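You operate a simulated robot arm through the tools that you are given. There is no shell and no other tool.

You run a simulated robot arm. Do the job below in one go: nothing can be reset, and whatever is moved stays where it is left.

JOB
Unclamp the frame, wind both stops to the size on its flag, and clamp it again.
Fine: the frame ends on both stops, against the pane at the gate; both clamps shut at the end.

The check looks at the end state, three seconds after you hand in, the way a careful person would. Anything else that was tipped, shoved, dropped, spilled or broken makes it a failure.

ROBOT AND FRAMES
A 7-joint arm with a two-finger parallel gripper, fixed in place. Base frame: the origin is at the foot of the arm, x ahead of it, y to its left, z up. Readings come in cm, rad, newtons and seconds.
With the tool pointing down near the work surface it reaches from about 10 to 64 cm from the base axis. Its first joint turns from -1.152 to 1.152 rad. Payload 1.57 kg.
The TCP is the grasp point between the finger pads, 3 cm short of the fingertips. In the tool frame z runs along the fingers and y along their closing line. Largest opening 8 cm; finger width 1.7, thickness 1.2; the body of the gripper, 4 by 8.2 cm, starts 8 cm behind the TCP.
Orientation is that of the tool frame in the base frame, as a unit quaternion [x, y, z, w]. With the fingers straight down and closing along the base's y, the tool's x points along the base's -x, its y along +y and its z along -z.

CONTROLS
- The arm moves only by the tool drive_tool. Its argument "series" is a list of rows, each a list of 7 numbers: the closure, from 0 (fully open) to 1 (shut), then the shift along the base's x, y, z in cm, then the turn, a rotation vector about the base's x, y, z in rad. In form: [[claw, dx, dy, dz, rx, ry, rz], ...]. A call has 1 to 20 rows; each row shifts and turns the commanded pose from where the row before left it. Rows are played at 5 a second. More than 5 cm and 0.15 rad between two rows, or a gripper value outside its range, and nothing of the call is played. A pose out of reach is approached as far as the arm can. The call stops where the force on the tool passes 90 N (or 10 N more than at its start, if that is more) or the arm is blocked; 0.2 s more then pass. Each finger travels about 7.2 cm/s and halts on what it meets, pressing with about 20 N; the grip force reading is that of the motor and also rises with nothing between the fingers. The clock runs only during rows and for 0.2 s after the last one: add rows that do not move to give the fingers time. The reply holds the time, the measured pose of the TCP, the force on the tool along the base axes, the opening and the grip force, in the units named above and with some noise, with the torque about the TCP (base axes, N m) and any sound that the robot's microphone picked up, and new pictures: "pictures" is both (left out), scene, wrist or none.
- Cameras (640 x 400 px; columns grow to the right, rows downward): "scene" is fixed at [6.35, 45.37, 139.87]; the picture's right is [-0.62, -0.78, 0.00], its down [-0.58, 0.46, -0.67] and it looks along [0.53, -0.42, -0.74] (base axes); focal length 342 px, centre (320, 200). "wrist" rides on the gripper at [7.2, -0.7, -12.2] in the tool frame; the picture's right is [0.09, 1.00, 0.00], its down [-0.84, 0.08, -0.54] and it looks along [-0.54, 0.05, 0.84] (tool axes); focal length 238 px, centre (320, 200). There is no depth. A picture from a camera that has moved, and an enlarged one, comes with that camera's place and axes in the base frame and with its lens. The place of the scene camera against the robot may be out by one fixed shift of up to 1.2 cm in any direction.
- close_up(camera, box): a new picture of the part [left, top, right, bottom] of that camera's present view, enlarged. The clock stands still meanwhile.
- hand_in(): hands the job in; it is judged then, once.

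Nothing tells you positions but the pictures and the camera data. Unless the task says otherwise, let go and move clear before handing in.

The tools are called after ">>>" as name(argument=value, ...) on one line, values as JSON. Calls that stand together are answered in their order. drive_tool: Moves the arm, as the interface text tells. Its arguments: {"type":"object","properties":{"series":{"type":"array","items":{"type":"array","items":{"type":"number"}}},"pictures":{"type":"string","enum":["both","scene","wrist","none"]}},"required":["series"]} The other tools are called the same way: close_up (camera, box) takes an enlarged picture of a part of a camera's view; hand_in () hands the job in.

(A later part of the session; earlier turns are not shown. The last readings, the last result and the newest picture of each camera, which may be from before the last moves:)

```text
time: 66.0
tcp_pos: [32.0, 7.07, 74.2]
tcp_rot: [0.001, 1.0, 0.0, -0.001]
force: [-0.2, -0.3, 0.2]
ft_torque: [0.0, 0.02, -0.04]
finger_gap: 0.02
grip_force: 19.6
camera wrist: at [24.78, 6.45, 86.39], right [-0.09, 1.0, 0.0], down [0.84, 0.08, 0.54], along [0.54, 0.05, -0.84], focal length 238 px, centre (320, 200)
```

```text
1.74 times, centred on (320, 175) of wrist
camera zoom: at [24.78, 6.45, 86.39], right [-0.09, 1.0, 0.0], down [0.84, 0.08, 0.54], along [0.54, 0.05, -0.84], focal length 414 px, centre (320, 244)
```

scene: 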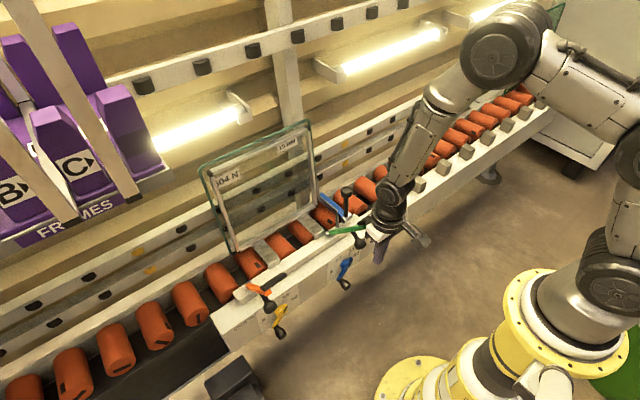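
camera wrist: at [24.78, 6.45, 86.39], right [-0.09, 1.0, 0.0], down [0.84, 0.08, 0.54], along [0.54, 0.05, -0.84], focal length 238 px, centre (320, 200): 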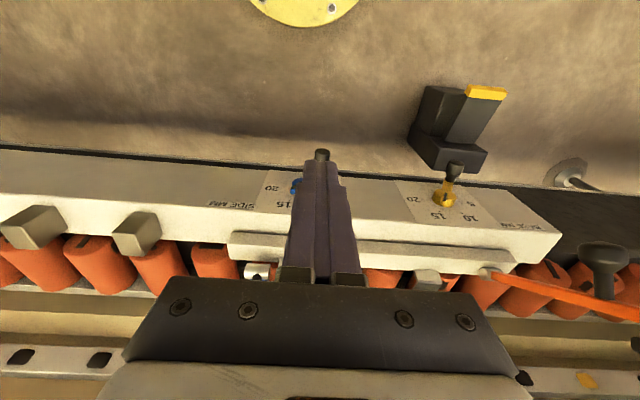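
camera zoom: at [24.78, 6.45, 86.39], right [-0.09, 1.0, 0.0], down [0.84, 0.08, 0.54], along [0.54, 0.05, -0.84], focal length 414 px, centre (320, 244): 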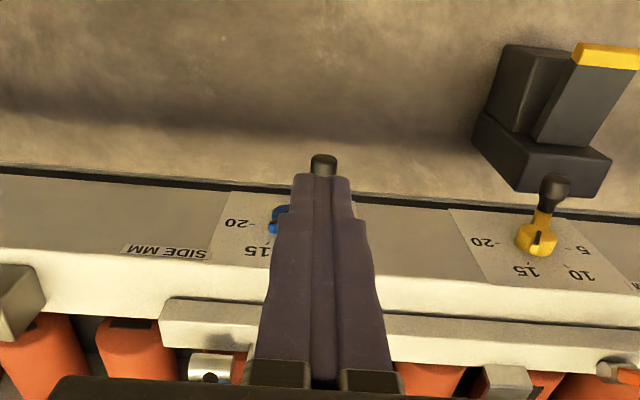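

>>> drive_tool(series=[[1, 2.6, -0.2, 0.3, 0, 0, 0], [1, 1.2, 0, 0.5, 0, 0, 0], [1, 1.2, 0, 0.8, 0, 0, 0], [1, 1.2, 0, 0.8, 0, 0, 0], [1, 0, 0, 0, 0, 0, 0]])

>>> close_up(camera="scene", box=[290, 160, 430, 280])

```text
time: 67.2
tcp_pos: [37.65, 6.66, 76.47]
tcp_rot: [0.002, 1.0, -0.002, -0.007]
force: [-25.8, -5.8, 18.1]
ft_torque: [-0.08, 0.58, -0.04]
finger_gap: 0.0
grip_force: 20.1
camera wrist: at [30.51, 5.95, 88.82], right [-0.09, 1.0, 0.0], down [0.84, 0.08, 0.53], along [0.53, 0.05, -0.85], focal length 238 px, centre (320, 200)
```

scene: 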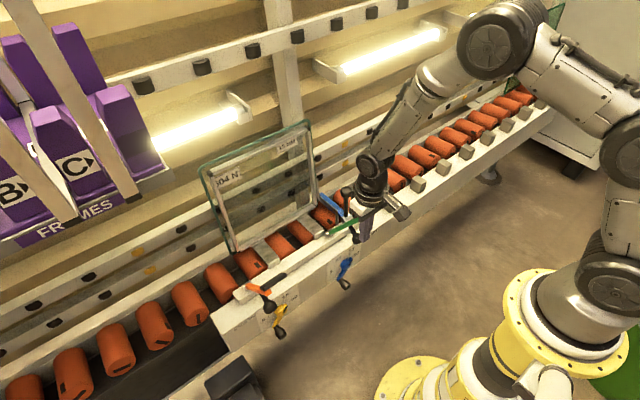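
wrist: 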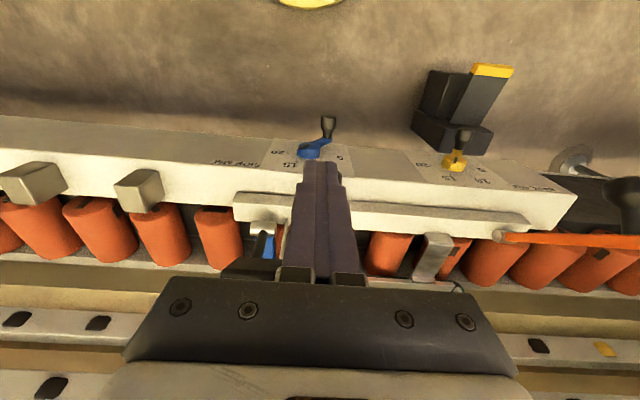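

```text
3.33 times, centred on (360, 220) of scene
camera zoom: at [6.28, 45.36, 139.88], right [-0.62, -0.78, 0.0], down [-0.58, 0.46, -0.68], along [0.53, -0.42, -0.74], focal length 1142 px, centre (187, 133)
```

zoom: 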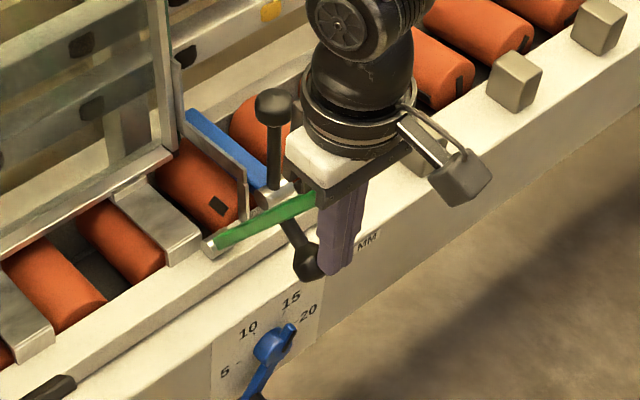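

The lever is turning. I'll keep pushing, with a bit more rise.

>>> drive_tool(series=[[1, 1.0, 0, 1.3, 0, 0, 0], [1, 1.2, 0, 1.0, 0, 0, 0], [1, 1.2, 0, 0.8, 0, 0, 0], [1, 0, 0, 0, 0, 0, 0]])

>>> close_up(camera="scene", box=[290, 160, 430, 280])

```text
time: 68.2
tcp_pos: [41.6, 6.67, 79.57]
tcp_rot: [0.001, 1.0, 0.0, 0.001]
force: [-1.2, 0.8, 0.2]
ft_torque: [-0.01, -0.01, 0.01]
finger_gap: 0.0
grip_force: 20.1
camera wrist: at [34.39, 5.94, 91.85], right [-0.09, 1.0, 0.0], down [0.84, 0.08, 0.54], along [0.54, 0.05, -0.84], focal length 238 px, centre (320, 200)
```

scene: 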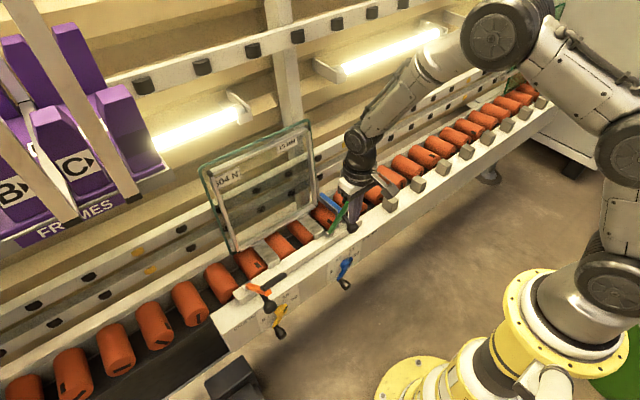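
wrist: 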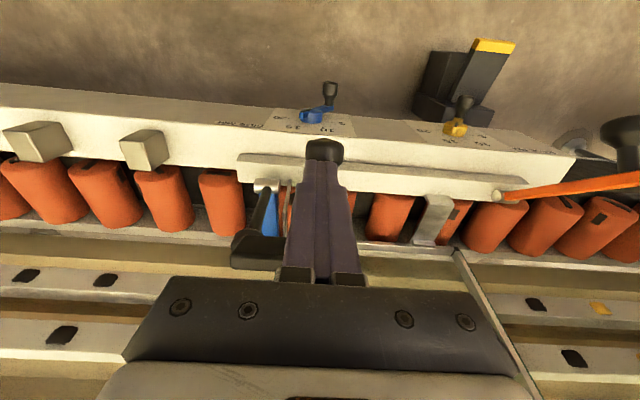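

```text
3.33 times, centred on (360, 220) of scene
camera zoom: at [6.35, 45.38, 139.87], right [-0.62, -0.78, 0.0], down [-0.58, 0.46, -0.67], along [0.53, -0.42, -0.74], focal length 1142 px, centre (187, 133)
```

zoom: 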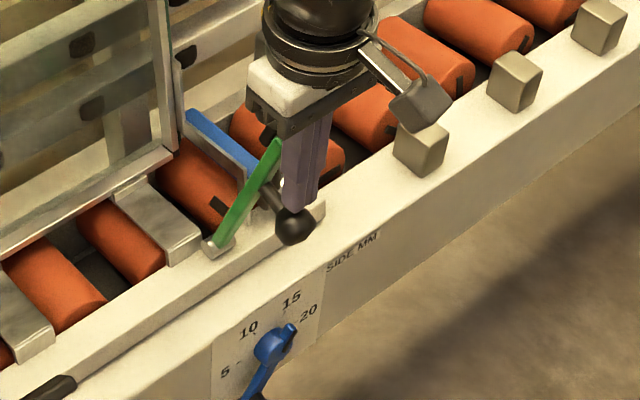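

The fingers ended up just above the knob. I'll back off, drop behind it, and push on the knob itself.

>>> drive_tool(series=[[1, -0.5, 0, 0.8, 0, 0, 0], [1, -4.5, 0, 0, 0, 0, 0], [1, 0, 0.1, -2.5, 0, 0, 0], [1, 0, 0, -2, 0, 0, 0], [1, 0, 0, 0, 0, 0, 0]], pictures="none")

>>> close_up(camera="scene", box=[290, 160, 430, 280])

>>> close_up(camera="wrist", box=[200, 60, 440, 290])

```text
time: 69.4
tcp_pos: [36.55, 6.76, 75.89]
tcp_rot: [0.001, 1.0, 0.0, 0.001]
force: [-1.3, -0.8, 0.8]
ft_torque: [0.04, -0.05, 0.0]
finger_gap: 0.0
grip_force: 19.8
```

```text
3.33 times, centred on (360, 220) of scene
camera zoom: at [6.34, 45.37, 139.88], right [-0.62, -0.78, 0.0], down [-0.58, 0.46, -0.67], along [0.53, -0.42, -0.74], focal length 1142 px, centre (187, 133)
```

zoom: 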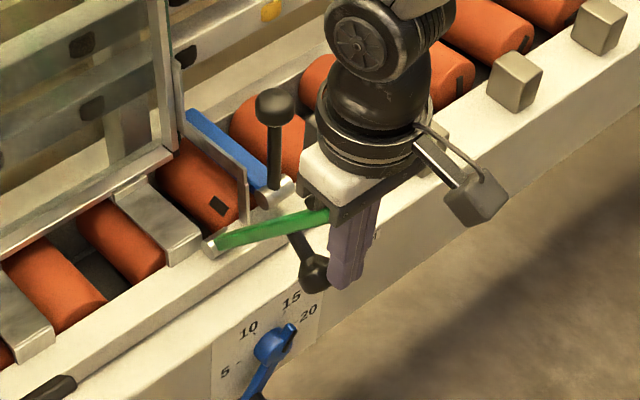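

```text
1.74 times, centred on (320, 175) of wrist
camera zoom: at [29.2, 5.96, 88.25], right [-0.09, 1.0, 0.0], down [0.84, 0.08, 0.54], along [0.54, 0.05, -0.84], focal length 414 px, centre (320, 244)
```

zoom: 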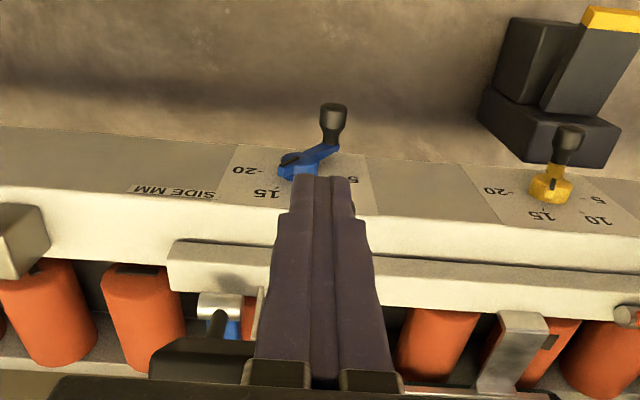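

>>> drive_tool(series=[[1, 1.2, 0, 0, 0, 0, 0], [1, 1.2, 0, 0.3, 0, 0, 0], [1, 1.2, 0, 0.5, 0, 0, 0], [1, 1.2, 0, 0.5, 0, 0, 0], [1, 0, 0, 0, 0, 0, 0]])

>>> close_up(camera="scene", box=[290, 160, 430, 280])

```text
time: 70.0
tcp_pos: [37.08, 6.59, 76.23]
tcp_rot: [0.0, 1.0, -0.004, -0.02]
force: [-13.2, 0.4, 11.8]
ft_torque: [0.02, -0.43, 0.03]
finger_gap: 0.0
grip_force: 20.3
stopped in row 3: the force on the tool passed its limit at 99 N (the readings are from after the stop); the commanded pose is now the measured one
camera wrist: at [30.5, 5.98, 88.69], right [-0.09, 1.0, 0.0], down [0.86, 0.08, 0.51], along [0.5, 0.04, -0.86], focal length 238 px, centre (320, 200)
```

scene: 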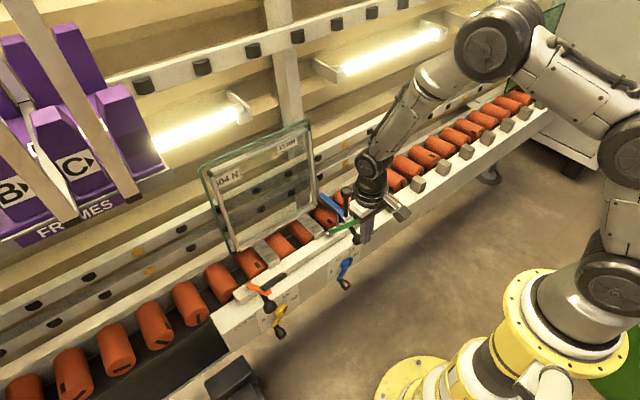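
wrist: 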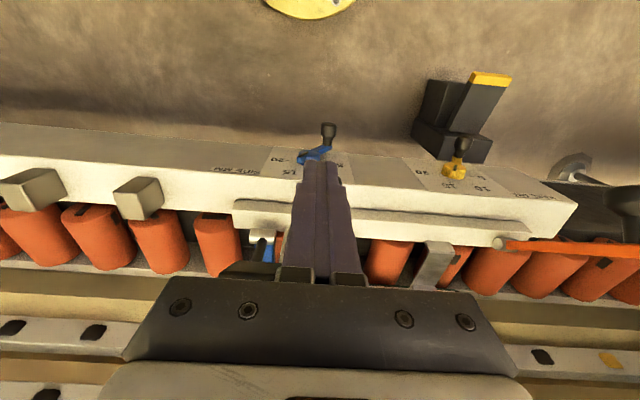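

```text
3.33 times, centred on (360, 220) of scene
camera zoom: at [6.31, 45.37, 139.88], right [-0.62, -0.78, 0.0], down [-0.58, 0.46, -0.67], along [0.53, -0.42, -0.74], focal length 1142 px, centre (187, 133)
```

zoom: 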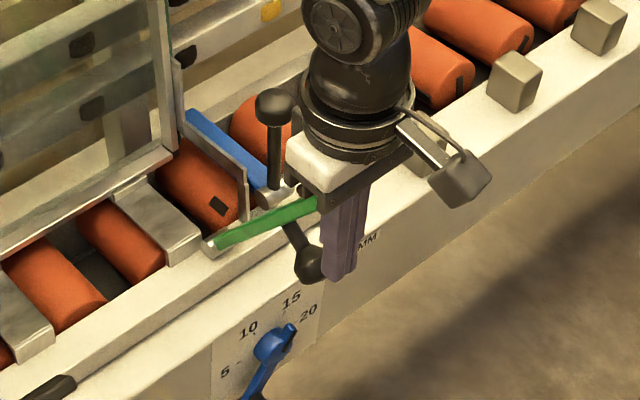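

The lever tip jammed under the palm, so that push height was wrong. I'll back off and push the lever arm's upper end with just the fingertips, keeping the palm well above it.

>>> drive_tool(series=[[1, -1.5, 0, 0, 0, 0, 0], [1, -2, 0.2, 1, 0, -0.04, 0], [1, 0, 0, 2.8, 0, 0, 0], [1, 0, 0, 0, 0, 0, 0]])

>>> close_up(camera="scene", box=[290, 160, 430, 280])

```text
time: 71.0
tcp_pos: [33.89, 6.89, 79.93]
tcp_rot: [0.001, 1.0, -0.003, 0.002]
force: [-0.6, -0.2, -0.4]
ft_torque: [0.01, -0.02, 0.02]
finger_gap: 0.0
grip_force: 19.6
camera wrist: at [26.63, 6.26, 92.13], right [-0.09, 1.0, -0.01], down [0.83, 0.08, 0.55], along [0.54, 0.04, -0.84], focal length 238 px, centre (320, 200)
```

scene: 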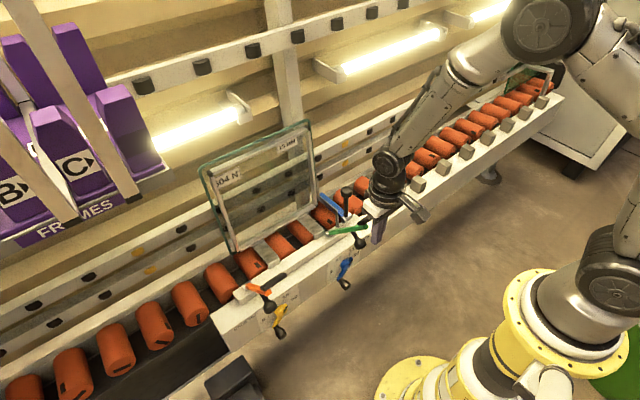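
wrist: 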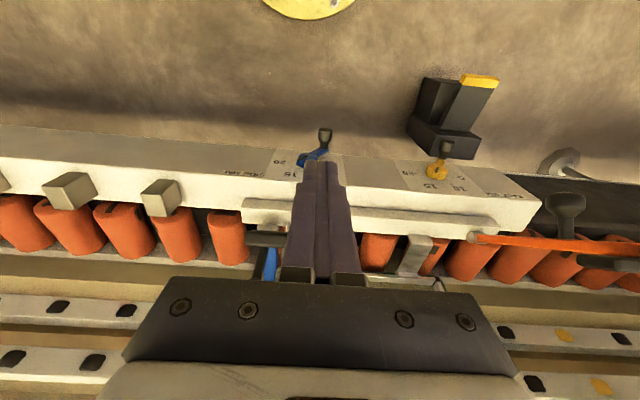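

```text
3.33 times, centred on (360, 220) of scene
camera zoom: at [6.35, 45.37, 139.87], right [-0.62, -0.78, 0.0], down [-0.58, 0.46, -0.67], along [0.53, -0.42, -0.74], focal length 1142 px, centre (187, 133)
```

zoom: 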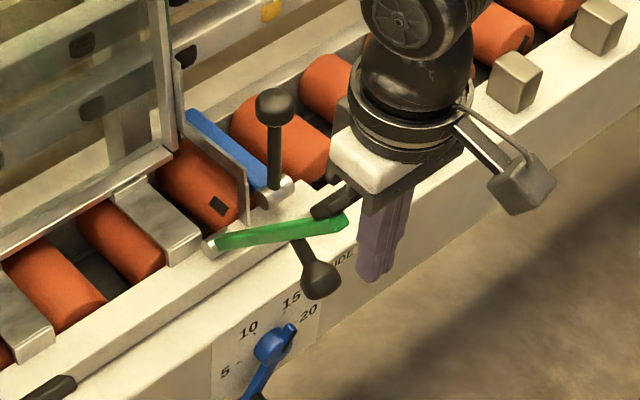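

>>> drive_tool(series=[[1, 1.2, 0, 0.1, 0, 0, 0], [1, 1.2, 0, 0.1, 0, 0, 0], [1, 1.2, 0, 0.1, 0, 0, 0], [1, 1.2, 0, 0.1, 0, 0, 0], [1, 1.2, 0, 0.1, 0, 0, 0], [1, 1.2, 0, 0.1, 0, 0, 0]])

>>> close_up(camera="scene", box=[290, 160, 430, 280])

```text
time: 72.4
tcp_pos: [41.49, 6.84, 81.38]
tcp_rot: [0.0, 1.0, -0.002, 0.01]
force: [-33.7, -2.7, 80.4]
ft_torque: [0.15, -1.03, 0.06]
finger_gap: 0.01
grip_force: 20.0
camera wrist: at [34.01, 6.17, 93.53], right [-0.09, 1.0, -0.01], down [0.83, 0.08, 0.56], along [0.56, 0.05, -0.83], focal length 238 px, centre (320, 200)
```

scene: 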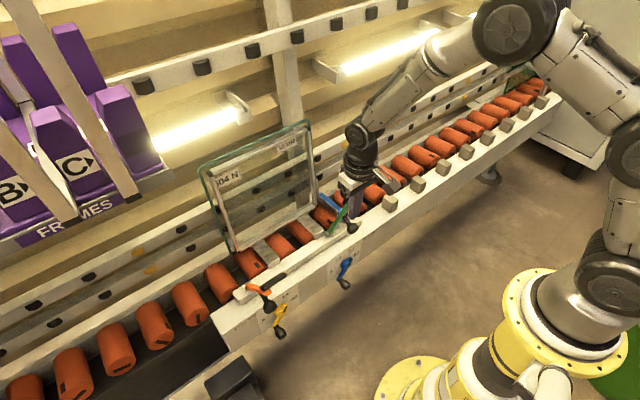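
wrist: 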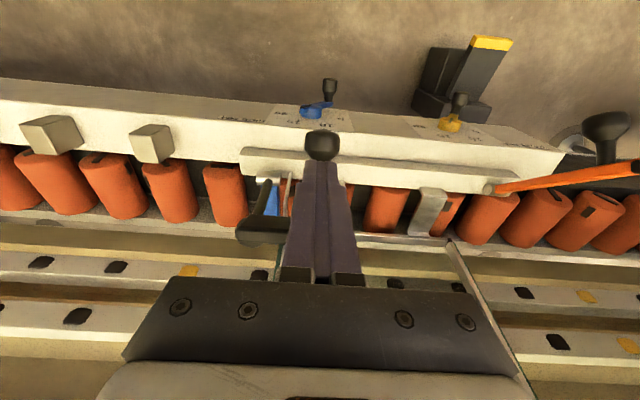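

```text
3.33 times, centred on (360, 220) of scene
camera zoom: at [6.16, 45.35, 139.89], right [-0.62, -0.78, 0.0], down [-0.58, 0.46, -0.68], along [0.53, -0.42, -0.74], focal length 1142 px, centre (187, 133)
```

zoom: 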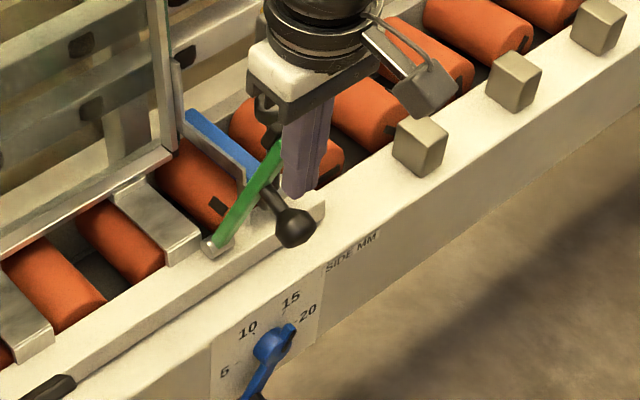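

Friction on the fingertips is what binds: the push has to follow the knob's arc exactly. I'll back off and push from behind the knob along its tangent.

>>> drive_tool(series=[[1, -0.5, 0, 0.8, 0, 0, 0], [1, -4, 0, 0, 0, -0.02, 0], [1, -4, 0, 0, 0, 0, 0], [1, 0, 0, -3.5, 0, 0, 0], [1, 0, 0, -3.7, 0, 0, 0], [1, 0, 0, 0, 0, 0, 0]])

>>> close_up(camera="scene", box=[290, 160, 430, 280])

```text
time: 73.8
tcp_pos: [32.64, 6.77, 74.05]
tcp_rot: [0.001, 1.0, -0.003, 0.013]
force: [-0.4, 0.1, 0.3]
ft_torque: [0.0, -0.01, -0.02]
finger_gap: 0.02
grip_force: 20.1
camera wrist: at [25.15, 6.14, 86.13], right [-0.09, 1.0, -0.01], down [0.82, 0.08, 0.56], along [0.56, 0.04, -0.83], focal length 238 px, centre (320, 200)
```

scene: 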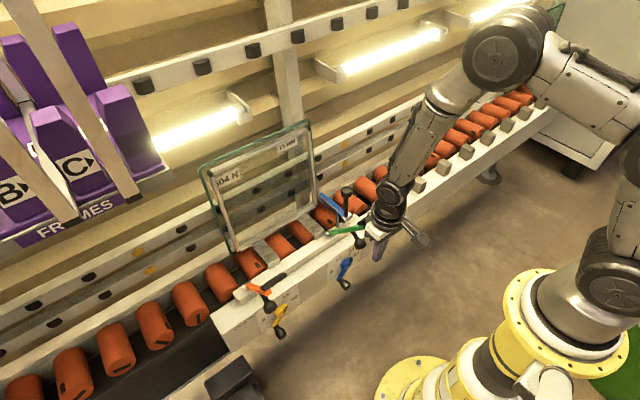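
wrist: 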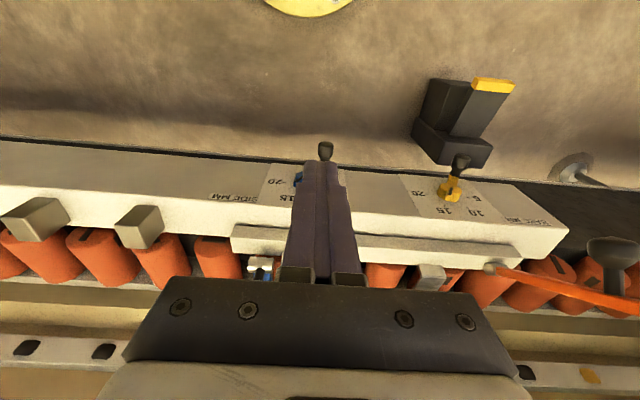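

```text
3.33 times, centred on (360, 220) of scene
camera zoom: at [6.35, 45.37, 139.87], right [-0.62, -0.78, 0.0], down [-0.58, 0.46, -0.67], along [0.53, -0.42, -0.74], focal length 1142 px, centre (187, 133)
```

zoom: 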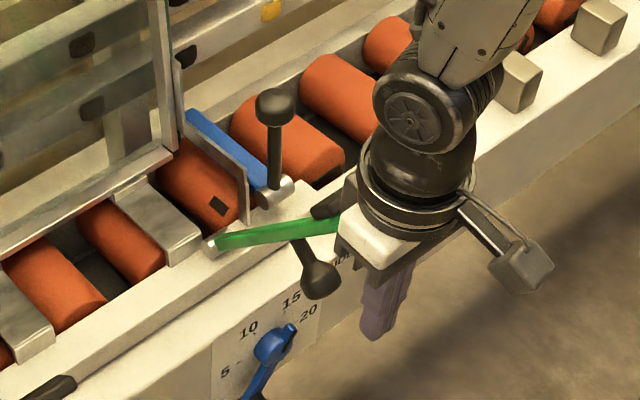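

>>> drive_tool(series=[[1, 1.9, 0, 0.8, 0, 0.026, 0], [1, 0.78, 0, 0.81, 0, 0, 0], [1, 0.83, 0, 0.75, 0, 0, 0], [1, 0.88, 0, 0.69, 0, 0, 0], [1, 0.93, 0, 0.63, 0, 0, 0], [1, 0, 0, 0, 0, 0, 0]])

>>> close_up(camera="scene", box=[290, 160, 430, 280])

```text
time: 75.2
tcp_pos: [37.98, 6.73, 77.7]
tcp_rot: [0.001, 1.0, -0.003, 0.0]
force: [-2.8, -1.3, 1.1]
ft_torque: [-0.01, -0.11, -0.03]
finger_gap: 0.03
grip_force: 20.1
camera wrist: at [30.77, 6.15, 90.06], right [-0.09, 1.0, -0.01], down [0.84, 0.08, 0.54], along [0.54, 0.04, -0.84], focal length 238 px, centre (320, 200)
```

scene: 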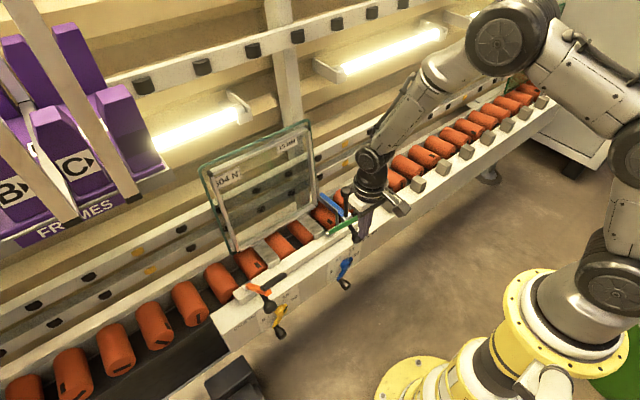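
wrist: 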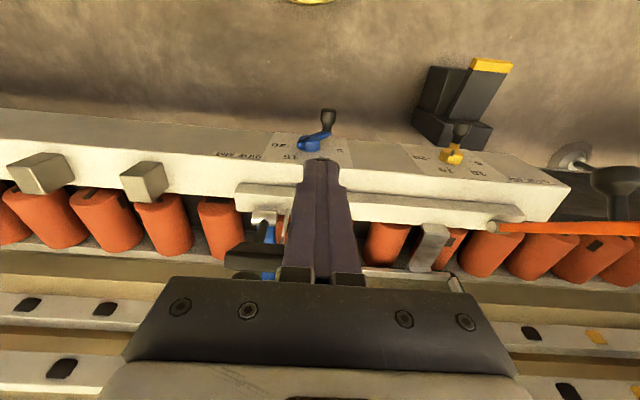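

```text
3.33 times, centred on (360, 220) of scene
camera zoom: at [6.34, 45.37, 139.88], right [-0.62, -0.78, 0.0], down [-0.58, 0.46, -0.67], along [0.53, -0.42, -0.74], focal length 1142 px, centre (187, 133)
```

zoom: 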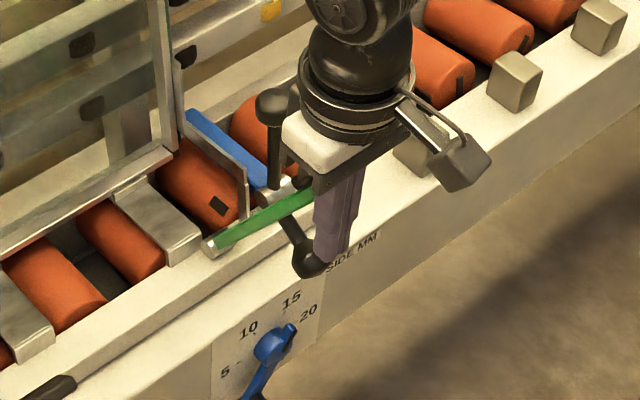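

Low force now and the lever is following. I'll continue along the arc.

>>> drive_tool(series=[[1, 0.97, 0, 0.4, 0, 0, 0], [1, 1.01, 0, 0.38, 0, 0, 0], [1, 1.04, 0, 0.35, 0, 0, 0], [1, 1.07, 0, 0.3, 0, 0, 0], [1, 0, 0, 0, 0, 0, 0]])

>>> close_up(camera="scene", box=[290, 160, 430, 280])

```text
time: 76.4
tcp_pos: [42.16, 6.85, 79.35]
tcp_rot: [0.001, 1.0, -0.002, 0.0]
force: [-9.3, 1.9, 17.8]
ft_torque: [0.07, -0.01, 0.06]
finger_gap: 0.02
grip_force: 19.7
camera wrist: at [34.92, 6.15, 91.62], right [-0.09, 1.0, -0.01], down [0.84, 0.08, 0.54], along [0.54, 0.04, -0.84], focal length 238 px, centre (320, 200)
```

scene: 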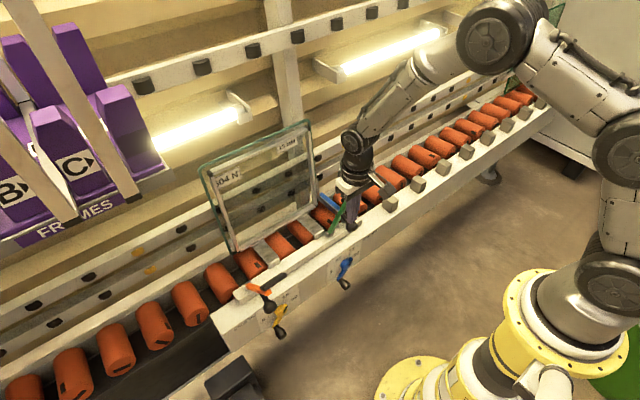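
wrist: 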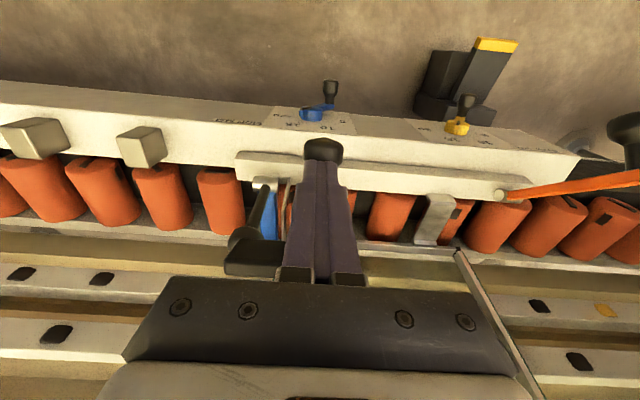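

```text
3.33 times, centred on (360, 220) of scene
camera zoom: at [6.3, 45.38, 139.88], right [-0.62, -0.78, 0.0], down [-0.58, 0.46, -0.67], along [0.53, -0.42, -0.74], focal length 1142 px, centre (187, 133)
```

zoom: 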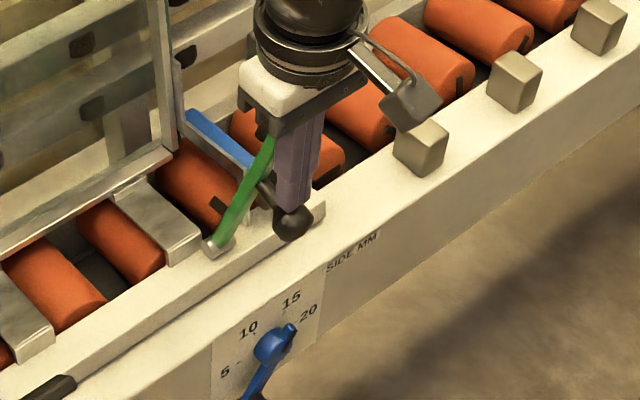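

The fingers now bear on the lever's upper arm, above the knob. I'll rise slightly to clear the knob and keep pushing the arm forward.

>>> drive_tool(series=[[1, 0.2, 0, 1.2, 0, 0, 0], [1, 1.0, 0, 0.4, 0, 0, 0], [1, 1.0, 0, 0.2, 0, 0, 0], [1, 1.0, 0, 0.1, 0, 0, 0], [1, 1.0, 0, 0, 0, 0, 0], [1, 0, 0, 0, 0, 0, 0]])

>>> close_up(camera="scene", box=[290, 160, 430, 280])

```text
time: 77.8
tcp_pos: [46.18, 6.79, 81.19]
tcp_rot: [0.001, 1.0, -0.003, -0.001]
force: [-0.5, 0.0, -0.1]
ft_torque: [0.03, -0.01, 0.04]
finger_gap: 0.02
grip_force: 20.7
camera wrist: at [39.02, 6.13, 93.44], right [-0.09, 1.0, -0.01], down [0.84, 0.08, 0.54], along [0.54, 0.04, -0.84], focal length 238 px, centre (320, 200)
```

scene: 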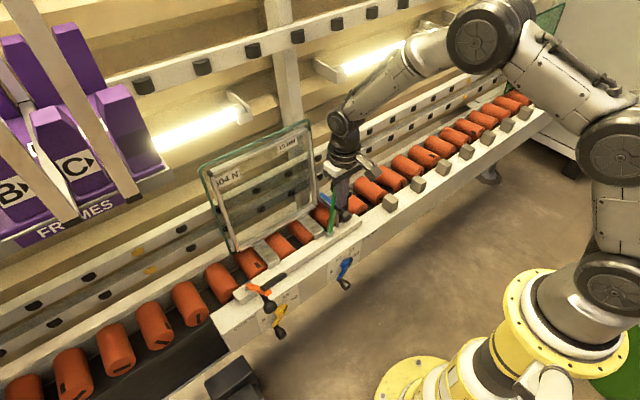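
wrist: 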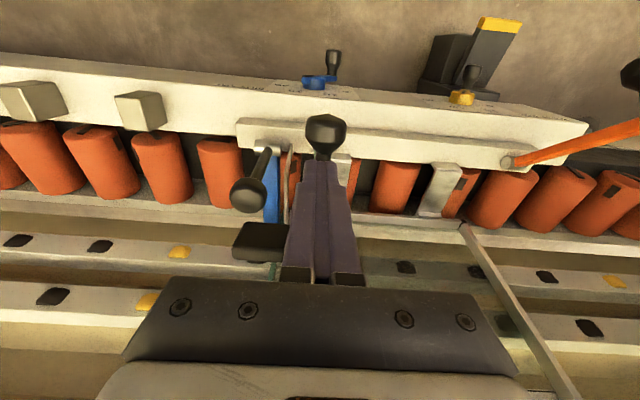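

```text
3.33 times, centred on (360, 220) of scene
camera zoom: at [6.35, 45.37, 139.87], right [-0.62, -0.78, 0.0], down [-0.58, 0.46, -0.67], along [0.53, -0.42, -0.74], focal length 1142 px, centre (187, 133)
```

zoom: 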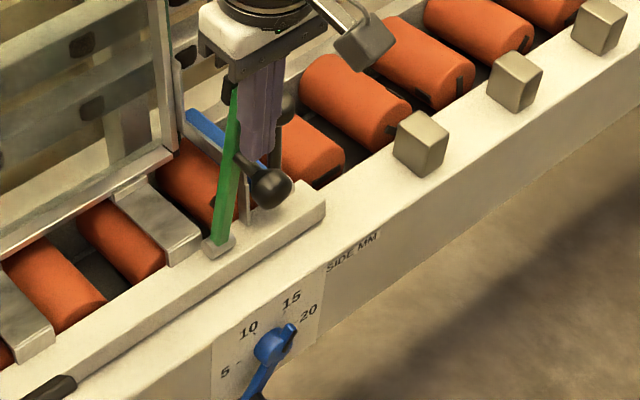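

>>> drive_tool(series=[[1, 1.0, 0, 0, 0, 0, 0], [1, 1.0, 0, 0, 0, 0, 0], [1, 1.0, 0, -0.1, 0, 0, 0], [1, 1.0, 0, -0.1, 0, 0, 0], [1, 1.0, 0, -0.1, 0, 0, 0], [1, 0, 0, 0, 0, 0, 0]])

>>> close_up(camera="scene", box=[280, 140, 400, 260])

```text
time: 79.2
tcp_pos: [51.29, 6.87, 80.9]
tcp_rot: [0.001, 1.0, -0.003, 0.0]
force: [1.9, 0.1, -0.2]
ft_torque: [-0.05, 0.0, 0.0]
finger_gap: 0.0
grip_force: 20.0
camera wrist: at [44.08, 6.27, 93.13], right [-0.09, 1.0, -0.01], down [0.84, 0.08, 0.54], along [0.54, 0.04, -0.84], focal length 238 px, centre (320, 200)
```

scene: 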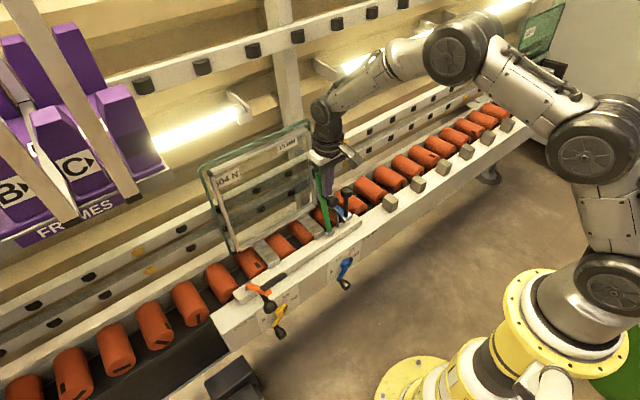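
wrist: 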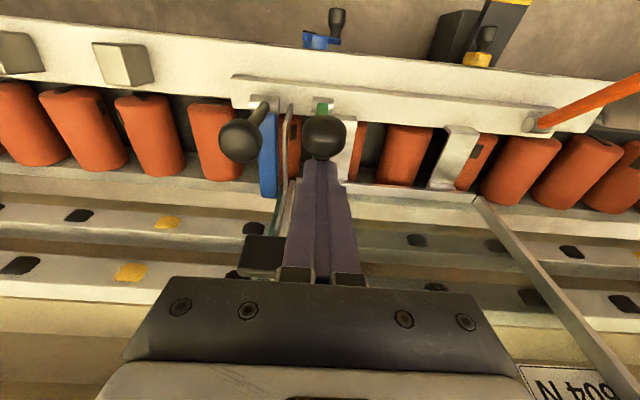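

```text
3.33 times, centred on (340, 200) of scene
camera zoom: at [6.35, 45.37, 139.87], right [-0.62, -0.78, 0.0], down [-0.58, 0.46, -0.67], along [0.53, -0.42, -0.74], focal length 1142 px, centre (253, 200)
```

zoom: 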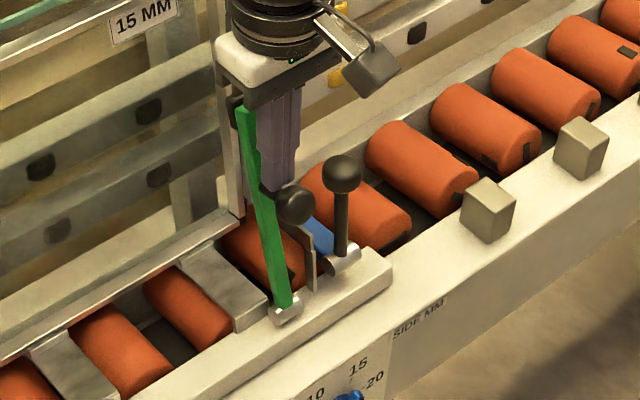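

>>> drive_tool(series=[[1, 1.0, 0, 0, 0, 0, 0], [1, 1.0, 0, 0, 0, 0, 0], [1, 1.0, 0, 0, 0, 0, 0], [1, 0.5, 0, 0, 0, 0, 0], [1, 0, 0, 0, 0, 0, 0]])

>>> close_up(camera="scene", box=[280, 140, 400, 260])

```text
time: 80.4
tcp_pos: [54.8, 6.86, 80.93]
tcp_rot: [0.001, 1.0, -0.003, -0.001]
force: [2.0, -1.6, 0.4]
ft_torque: [-0.01, -0.07, 0.0]
finger_gap: 0.01
grip_force: 20.0
camera wrist: at [47.58, 6.19, 93.15], right [-0.09, 1.0, -0.01], down [0.84, 0.08, 0.54], along [0.54, 0.04, -0.84], focal length 238 px, centre (320, 200)
```

scene: 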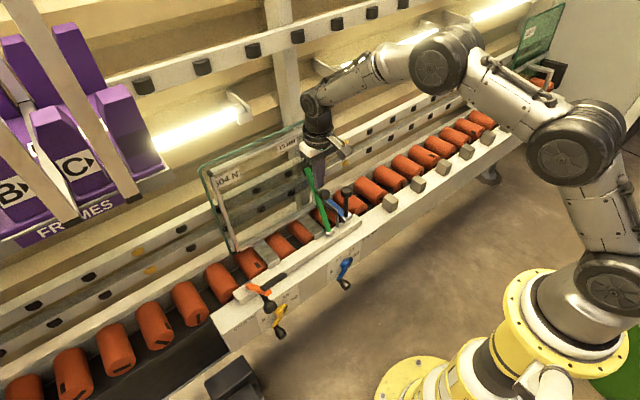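
wrist: 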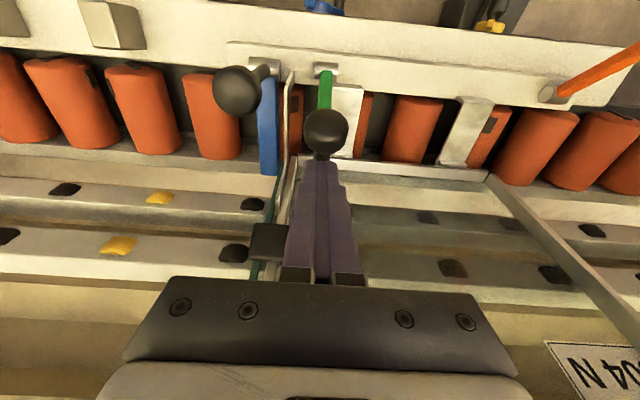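

```text
3.33 times, centred on (340, 200) of scene
camera zoom: at [6.35, 45.37, 139.87], right [-0.62, -0.78, 0.0], down [-0.58, 0.46, -0.67], along [0.53, -0.42, -0.74], focal length 1142 px, centre (253, 200)
```

zoom: 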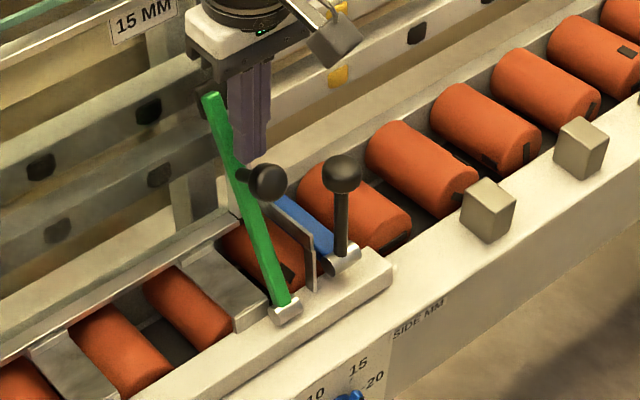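

The green lever has swung over to its original shut position, with the knob at about (52.2, 77.2). I'll press it gently to confirm it's seated.

>>> drive_tool(series=[[1, 0.6, 0, 0, 0, 0, 0], [1, 0.6, 0, 0, 0, 0, 0], [1, 0.6, 0, 0, 0, 0, 0], [1, 0, 0, 0, 0, 0, 0]], pictures="wrist")

```text
time: 81.4
tcp_pos: [56.28, 6.89, 80.83]
tcp_rot: [0.001, 1.0, -0.003, -0.004]
force: [-18.4, 1.2, 9.9]
ft_torque: [0.15, 0.46, -0.04]
finger_gap: 0.0
grip_force: 19.7
camera wrist: at [49.22, 6.21, 93.23], right [-0.09, 1.0, -0.01], down [0.84, 0.08, 0.53], along [0.53, 0.04, -0.84], focal length 238 px, centre (320, 200)
```

wrist: 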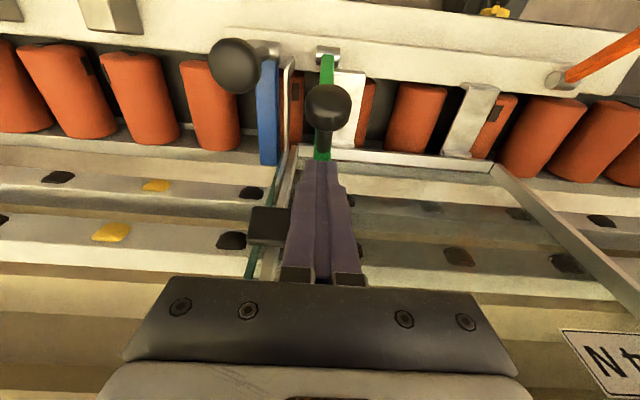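

>>> drive_tool(series=[[1, 0.25, 0, 0, 0, 0, 0], [1, 0, 0, 0, 0, 0, 0]], pictures="none")

>>> drive_tool(series=[[1, -1.2, 0, 0.3, 0, 0, 0], [1, 0, 0, 3, 0, 0, 0], [1, -1, 0, 4, 0, 0, 0], [1, -2, 0, 4, 0, 0, 0], [1, -3, 0, 3, 0, 0, 0], [1, -3, 3, 0, 0, 0, 0]])

>>> close_up(camera="scene", box=[280, 130, 380, 250])

>>> close_up(camera="wrist", box=[150, 60, 450, 280])

```text
time: 82.0
tcp_pos: [56.39, 6.9, 80.95]
tcp_rot: [0.001, 1.0, -0.004, -0.007]
force: [-32.6, 1.6, 22.5]
ft_torque: [0.49, 0.81, -0.24]
finger_gap: 0.0
grip_force: 20.0
```

```text
time: 83.4
tcp_pos: [46.56, 9.99, 95.26]
tcp_rot: [0.001, 1.0, -0.004, -0.001]
force: [0.0, 0.1, -0.7]
ft_torque: [0.01, -0.01, -0.01]
finger_gap: 0.01
grip_force: 20.3
camera wrist: at [39.42, 9.28, 107.55], right [-0.09, 1.0, -0.01], down [0.84, 0.08, 0.54], along [0.54, 0.04, -0.84], focal length 238 px, centre (320, 200)
```

scene: 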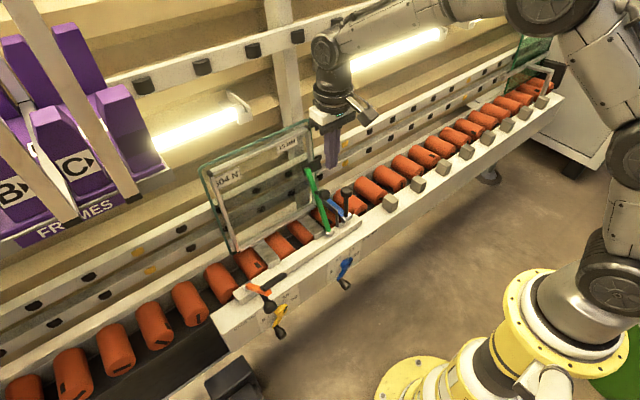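
wrist: 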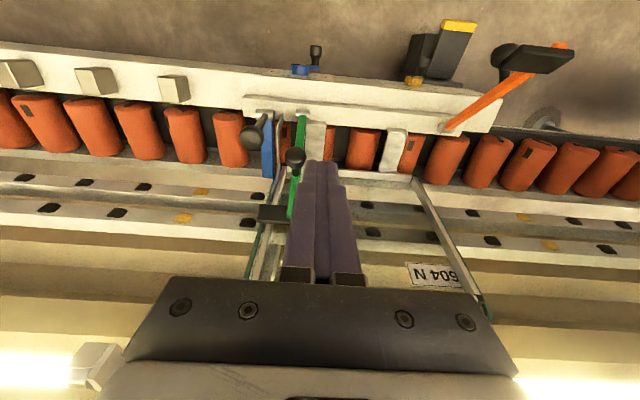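

```text
3.33 times, centred on (330, 190) of scene
camera zoom: at [6.35, 45.37, 139.87], right [-0.62, -0.78, 0.0], down [-0.58, 0.46, -0.67], along [0.53, -0.42, -0.74], focal length 1142 px, centre (287, 233)
```

zoom: 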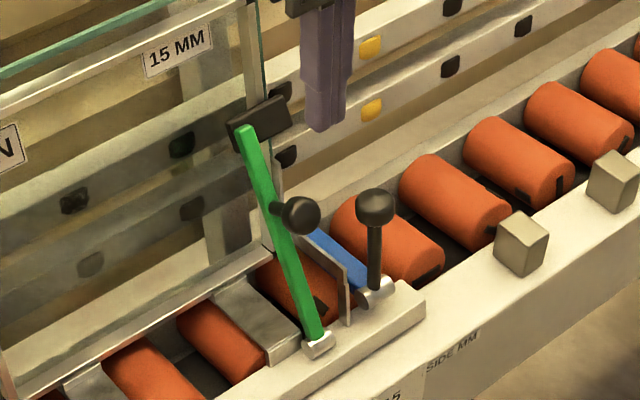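

```text
1.82 times, centred on (300, 170) of wrist
camera zoom: at [39.42, 9.28, 107.55], right [-0.09, 1.0, -0.01], down [0.84, 0.08, 0.54], along [0.54, 0.04, -0.84], focal length 433 px, centre (356, 254)
```

zoom: 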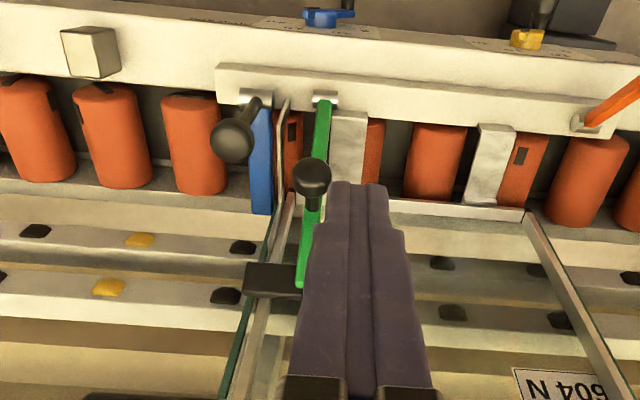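

Green is shut with its pad across the frame bar. I'll do the same with the orange lever, using the arc that worked.

>>> drive_tool(series=[[1, -3, 3.9, 0, 0, 0, 0], [1, -3, 3.9, 0, 0, 0, 0], [1, -3, 3.9, 0, 0, 0, 0], [1, -3, 3.9, 0, 0, 0, 0], [1, -0.8, 3.8, 0, 0, 0, 0], [1, -0.6, 3.7, 0, 0, 0, 0], [1, 0, 0, -4, 0, 0, 0], [1, 0, 0, -4, 0, 0, 0], [1, 0, 0, -4, 0, 0, 0], [1, 0, 0, 0, 0, 0, 0]])

>>> close_up(camera="wrist", box=[200, 60, 440, 290])

>>> close_up(camera="scene", box=[180, 200, 340, 340])

```text
time: 85.6
tcp_pos: [33.22, 33.09, 83.07]
tcp_rot: [0.001, 1.0, -0.003, 0.0]
force: [0.0, -0.2, -0.1]
ft_torque: [0.02, 0.0, -0.02]
finger_gap: 0.0
grip_force: 20.2
camera wrist: at [25.91, 32.56, 95.42], right [-0.09, 1.0, -0.01], down [0.84, 0.08, 0.54], along [0.54, 0.04, -0.84], focal length 238 px, centre (320, 200)
```

scene: 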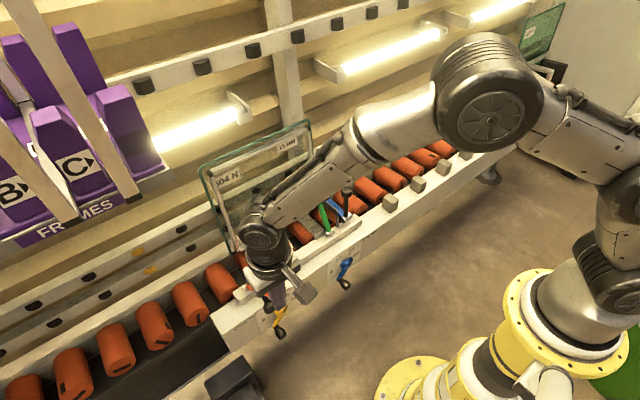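
wrist: 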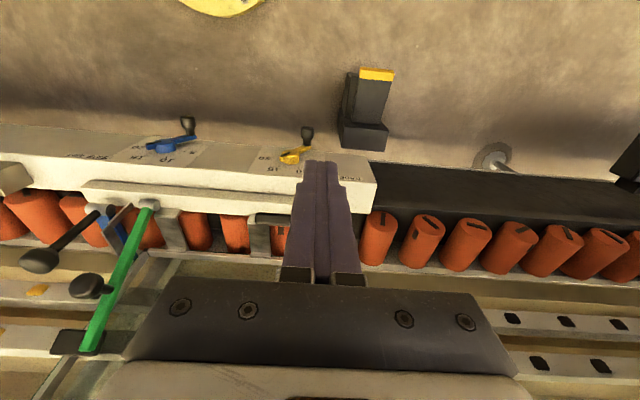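

```text
1.74 times, centred on (320, 175) of wrist
camera zoom: at [25.91, 32.56, 95.42], right [-0.09, 1.0, -0.01], down [0.84, 0.08, 0.54], along [0.54, 0.04, -0.84], focal length 414 px, centre (320, 244)
```

zoom: 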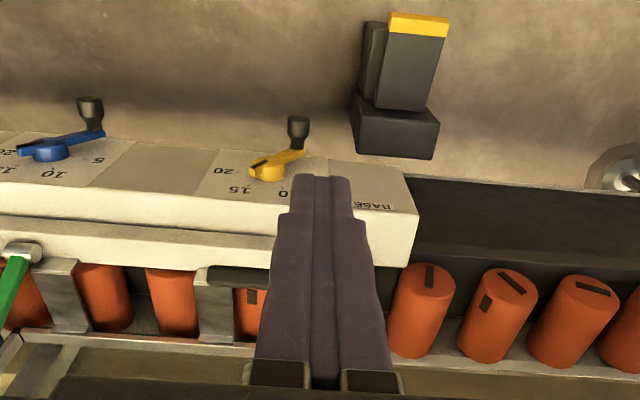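

```text
2.86 times, centred on (260, 270) of scene
camera zoom: at [6.35, 45.38, 139.87], right [-0.62, -0.78, 0.0], down [-0.58, 0.46, -0.67], along [0.53, -0.42, -0.74], focal length 979 px, centre (491, 0)
```

zoom: 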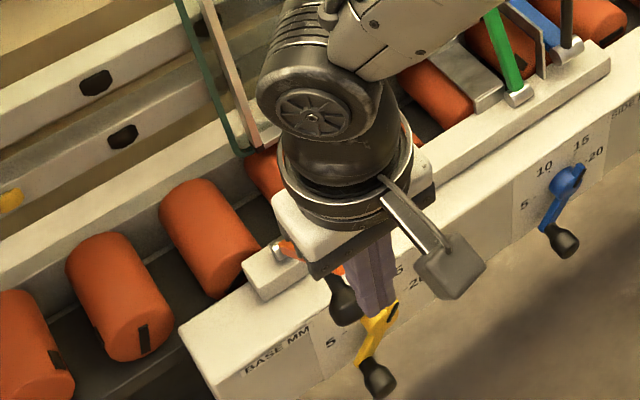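

>>> drive_tool(series=[[1, 0, 0, -4, 0, 0, 0], [1, 0, 0, -4.2, 0, 0, 0], [1, 1.3, 0, 0, 0, 0, 0], [1, 0.78, 0, 0.81, 0, 0, 0], [1, 0.83, 0, 0.75, 0, 0, 0], [1, 0.88, 0, 0.69, 0, 0, 0], [1, 0.93, 0, 0.63, 0, 0, 0], [1, 0, 0, 0, 0, 0, 0]])

>>> close_up(camera="scene", box=[180, 200, 340, 340])

```text
time: 87.4
tcp_pos: [37.91, 33.05, 77.99]
tcp_rot: [0.001, 1.0, -0.004, 0.0]
force: [-3.7, 0.3, 1.5]
ft_torque: [0.05, -0.09, 0.01]
finger_gap: 0.0
grip_force: 19.8
camera wrist: at [30.75, 32.32, 90.2], right [-0.09, 1.0, -0.01], down [0.84, 0.08, 0.54], along [0.54, 0.04, -0.84], focal length 238 px, centre (320, 200)
```

scene: 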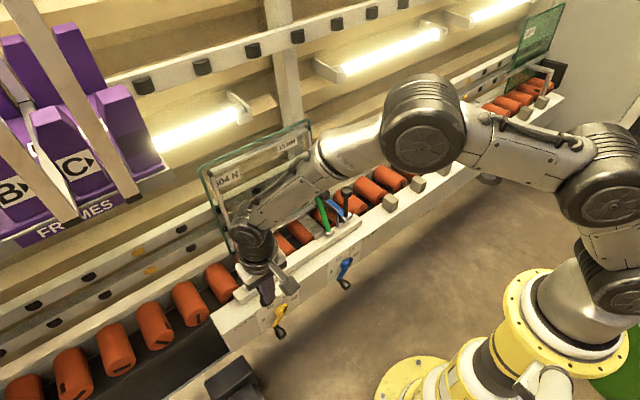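
wrist: 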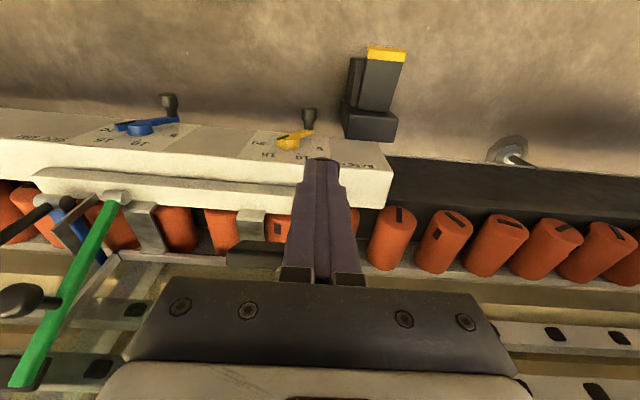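

```text
2.86 times, centred on (260, 270) of scene
camera zoom: at [6.34, 45.37, 139.88], right [-0.62, -0.78, 0.0], down [-0.58, 0.46, -0.67], along [0.53, -0.42, -0.74], focal length 979 px, centre (491, 0)
```

zoom: 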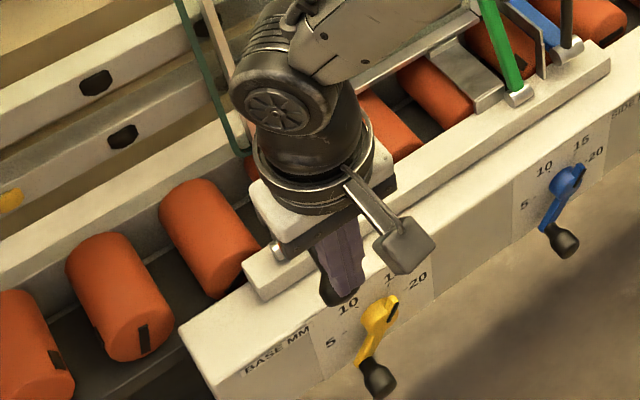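

>>> drive_tool(series=[[1, 0.9, 0, 0.75, 0, 0, 0], [1, 0.95, 0, 0.75, 0, 0, 0], [1, 1.0, 0, 0.7, 0, 0, 0], [1, 1.0, 0, 0.6, 0, 0, 0], [1, 1.0, 0, 0.4, 0, 0, 0], [1, 1.0, 0, 0.2, 0, 0, 0], [1, 1.0, 0, 0.1, 0, 0, 0], [1, 0, 0, 0, 0, 0, 0]])

>>> close_up(camera="scene", box=[180, 200, 340, 340])

```text
time: 89.2
tcp_pos: [44.79, 33.05, 81.31]
tcp_rot: [0.0, 1.0, -0.002, 0.0]
force: [0.3, -0.5, 0.6]
ft_torque: [-0.01, -0.02, 0.01]
finger_gap: 0.0
grip_force: 20.0
camera wrist: at [37.57, 32.31, 93.56], right [-0.09, 1.0, -0.01], down [0.84, 0.08, 0.54], along [0.54, 0.04, -0.84], focal length 238 px, centre (320, 200)
```

scene: 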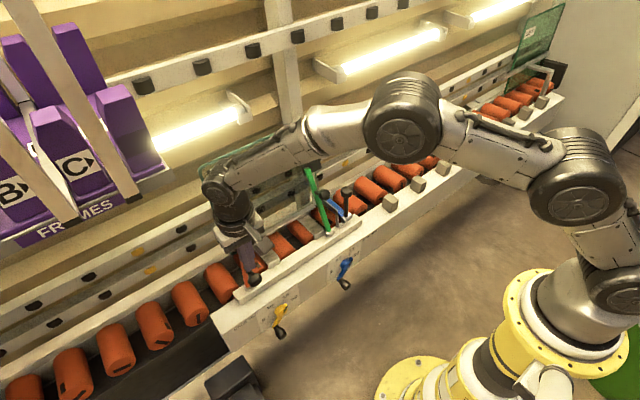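
wrist: 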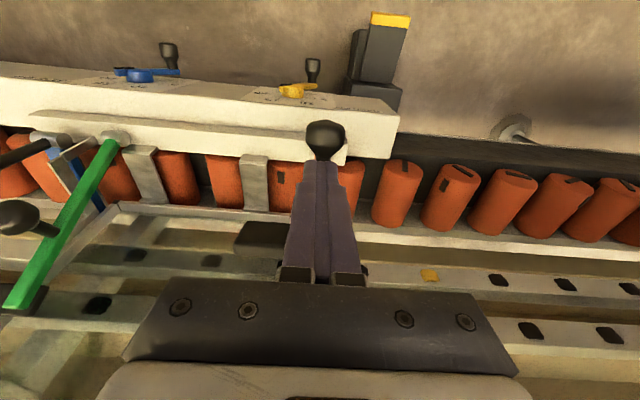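

```text
2.86 times, centred on (260, 270) of scene
camera zoom: at [6.35, 45.37, 139.87], right [-0.62, -0.78, 0.0], down [-0.58, 0.46, -0.67], along [0.53, -0.42, -0.74], focal length 979 px, centre (491, 0)
```

zoom: 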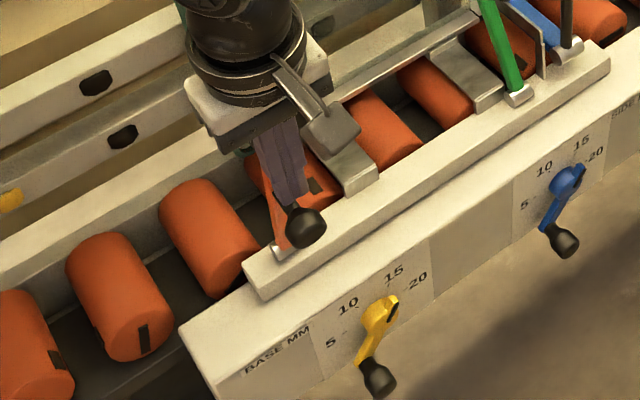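

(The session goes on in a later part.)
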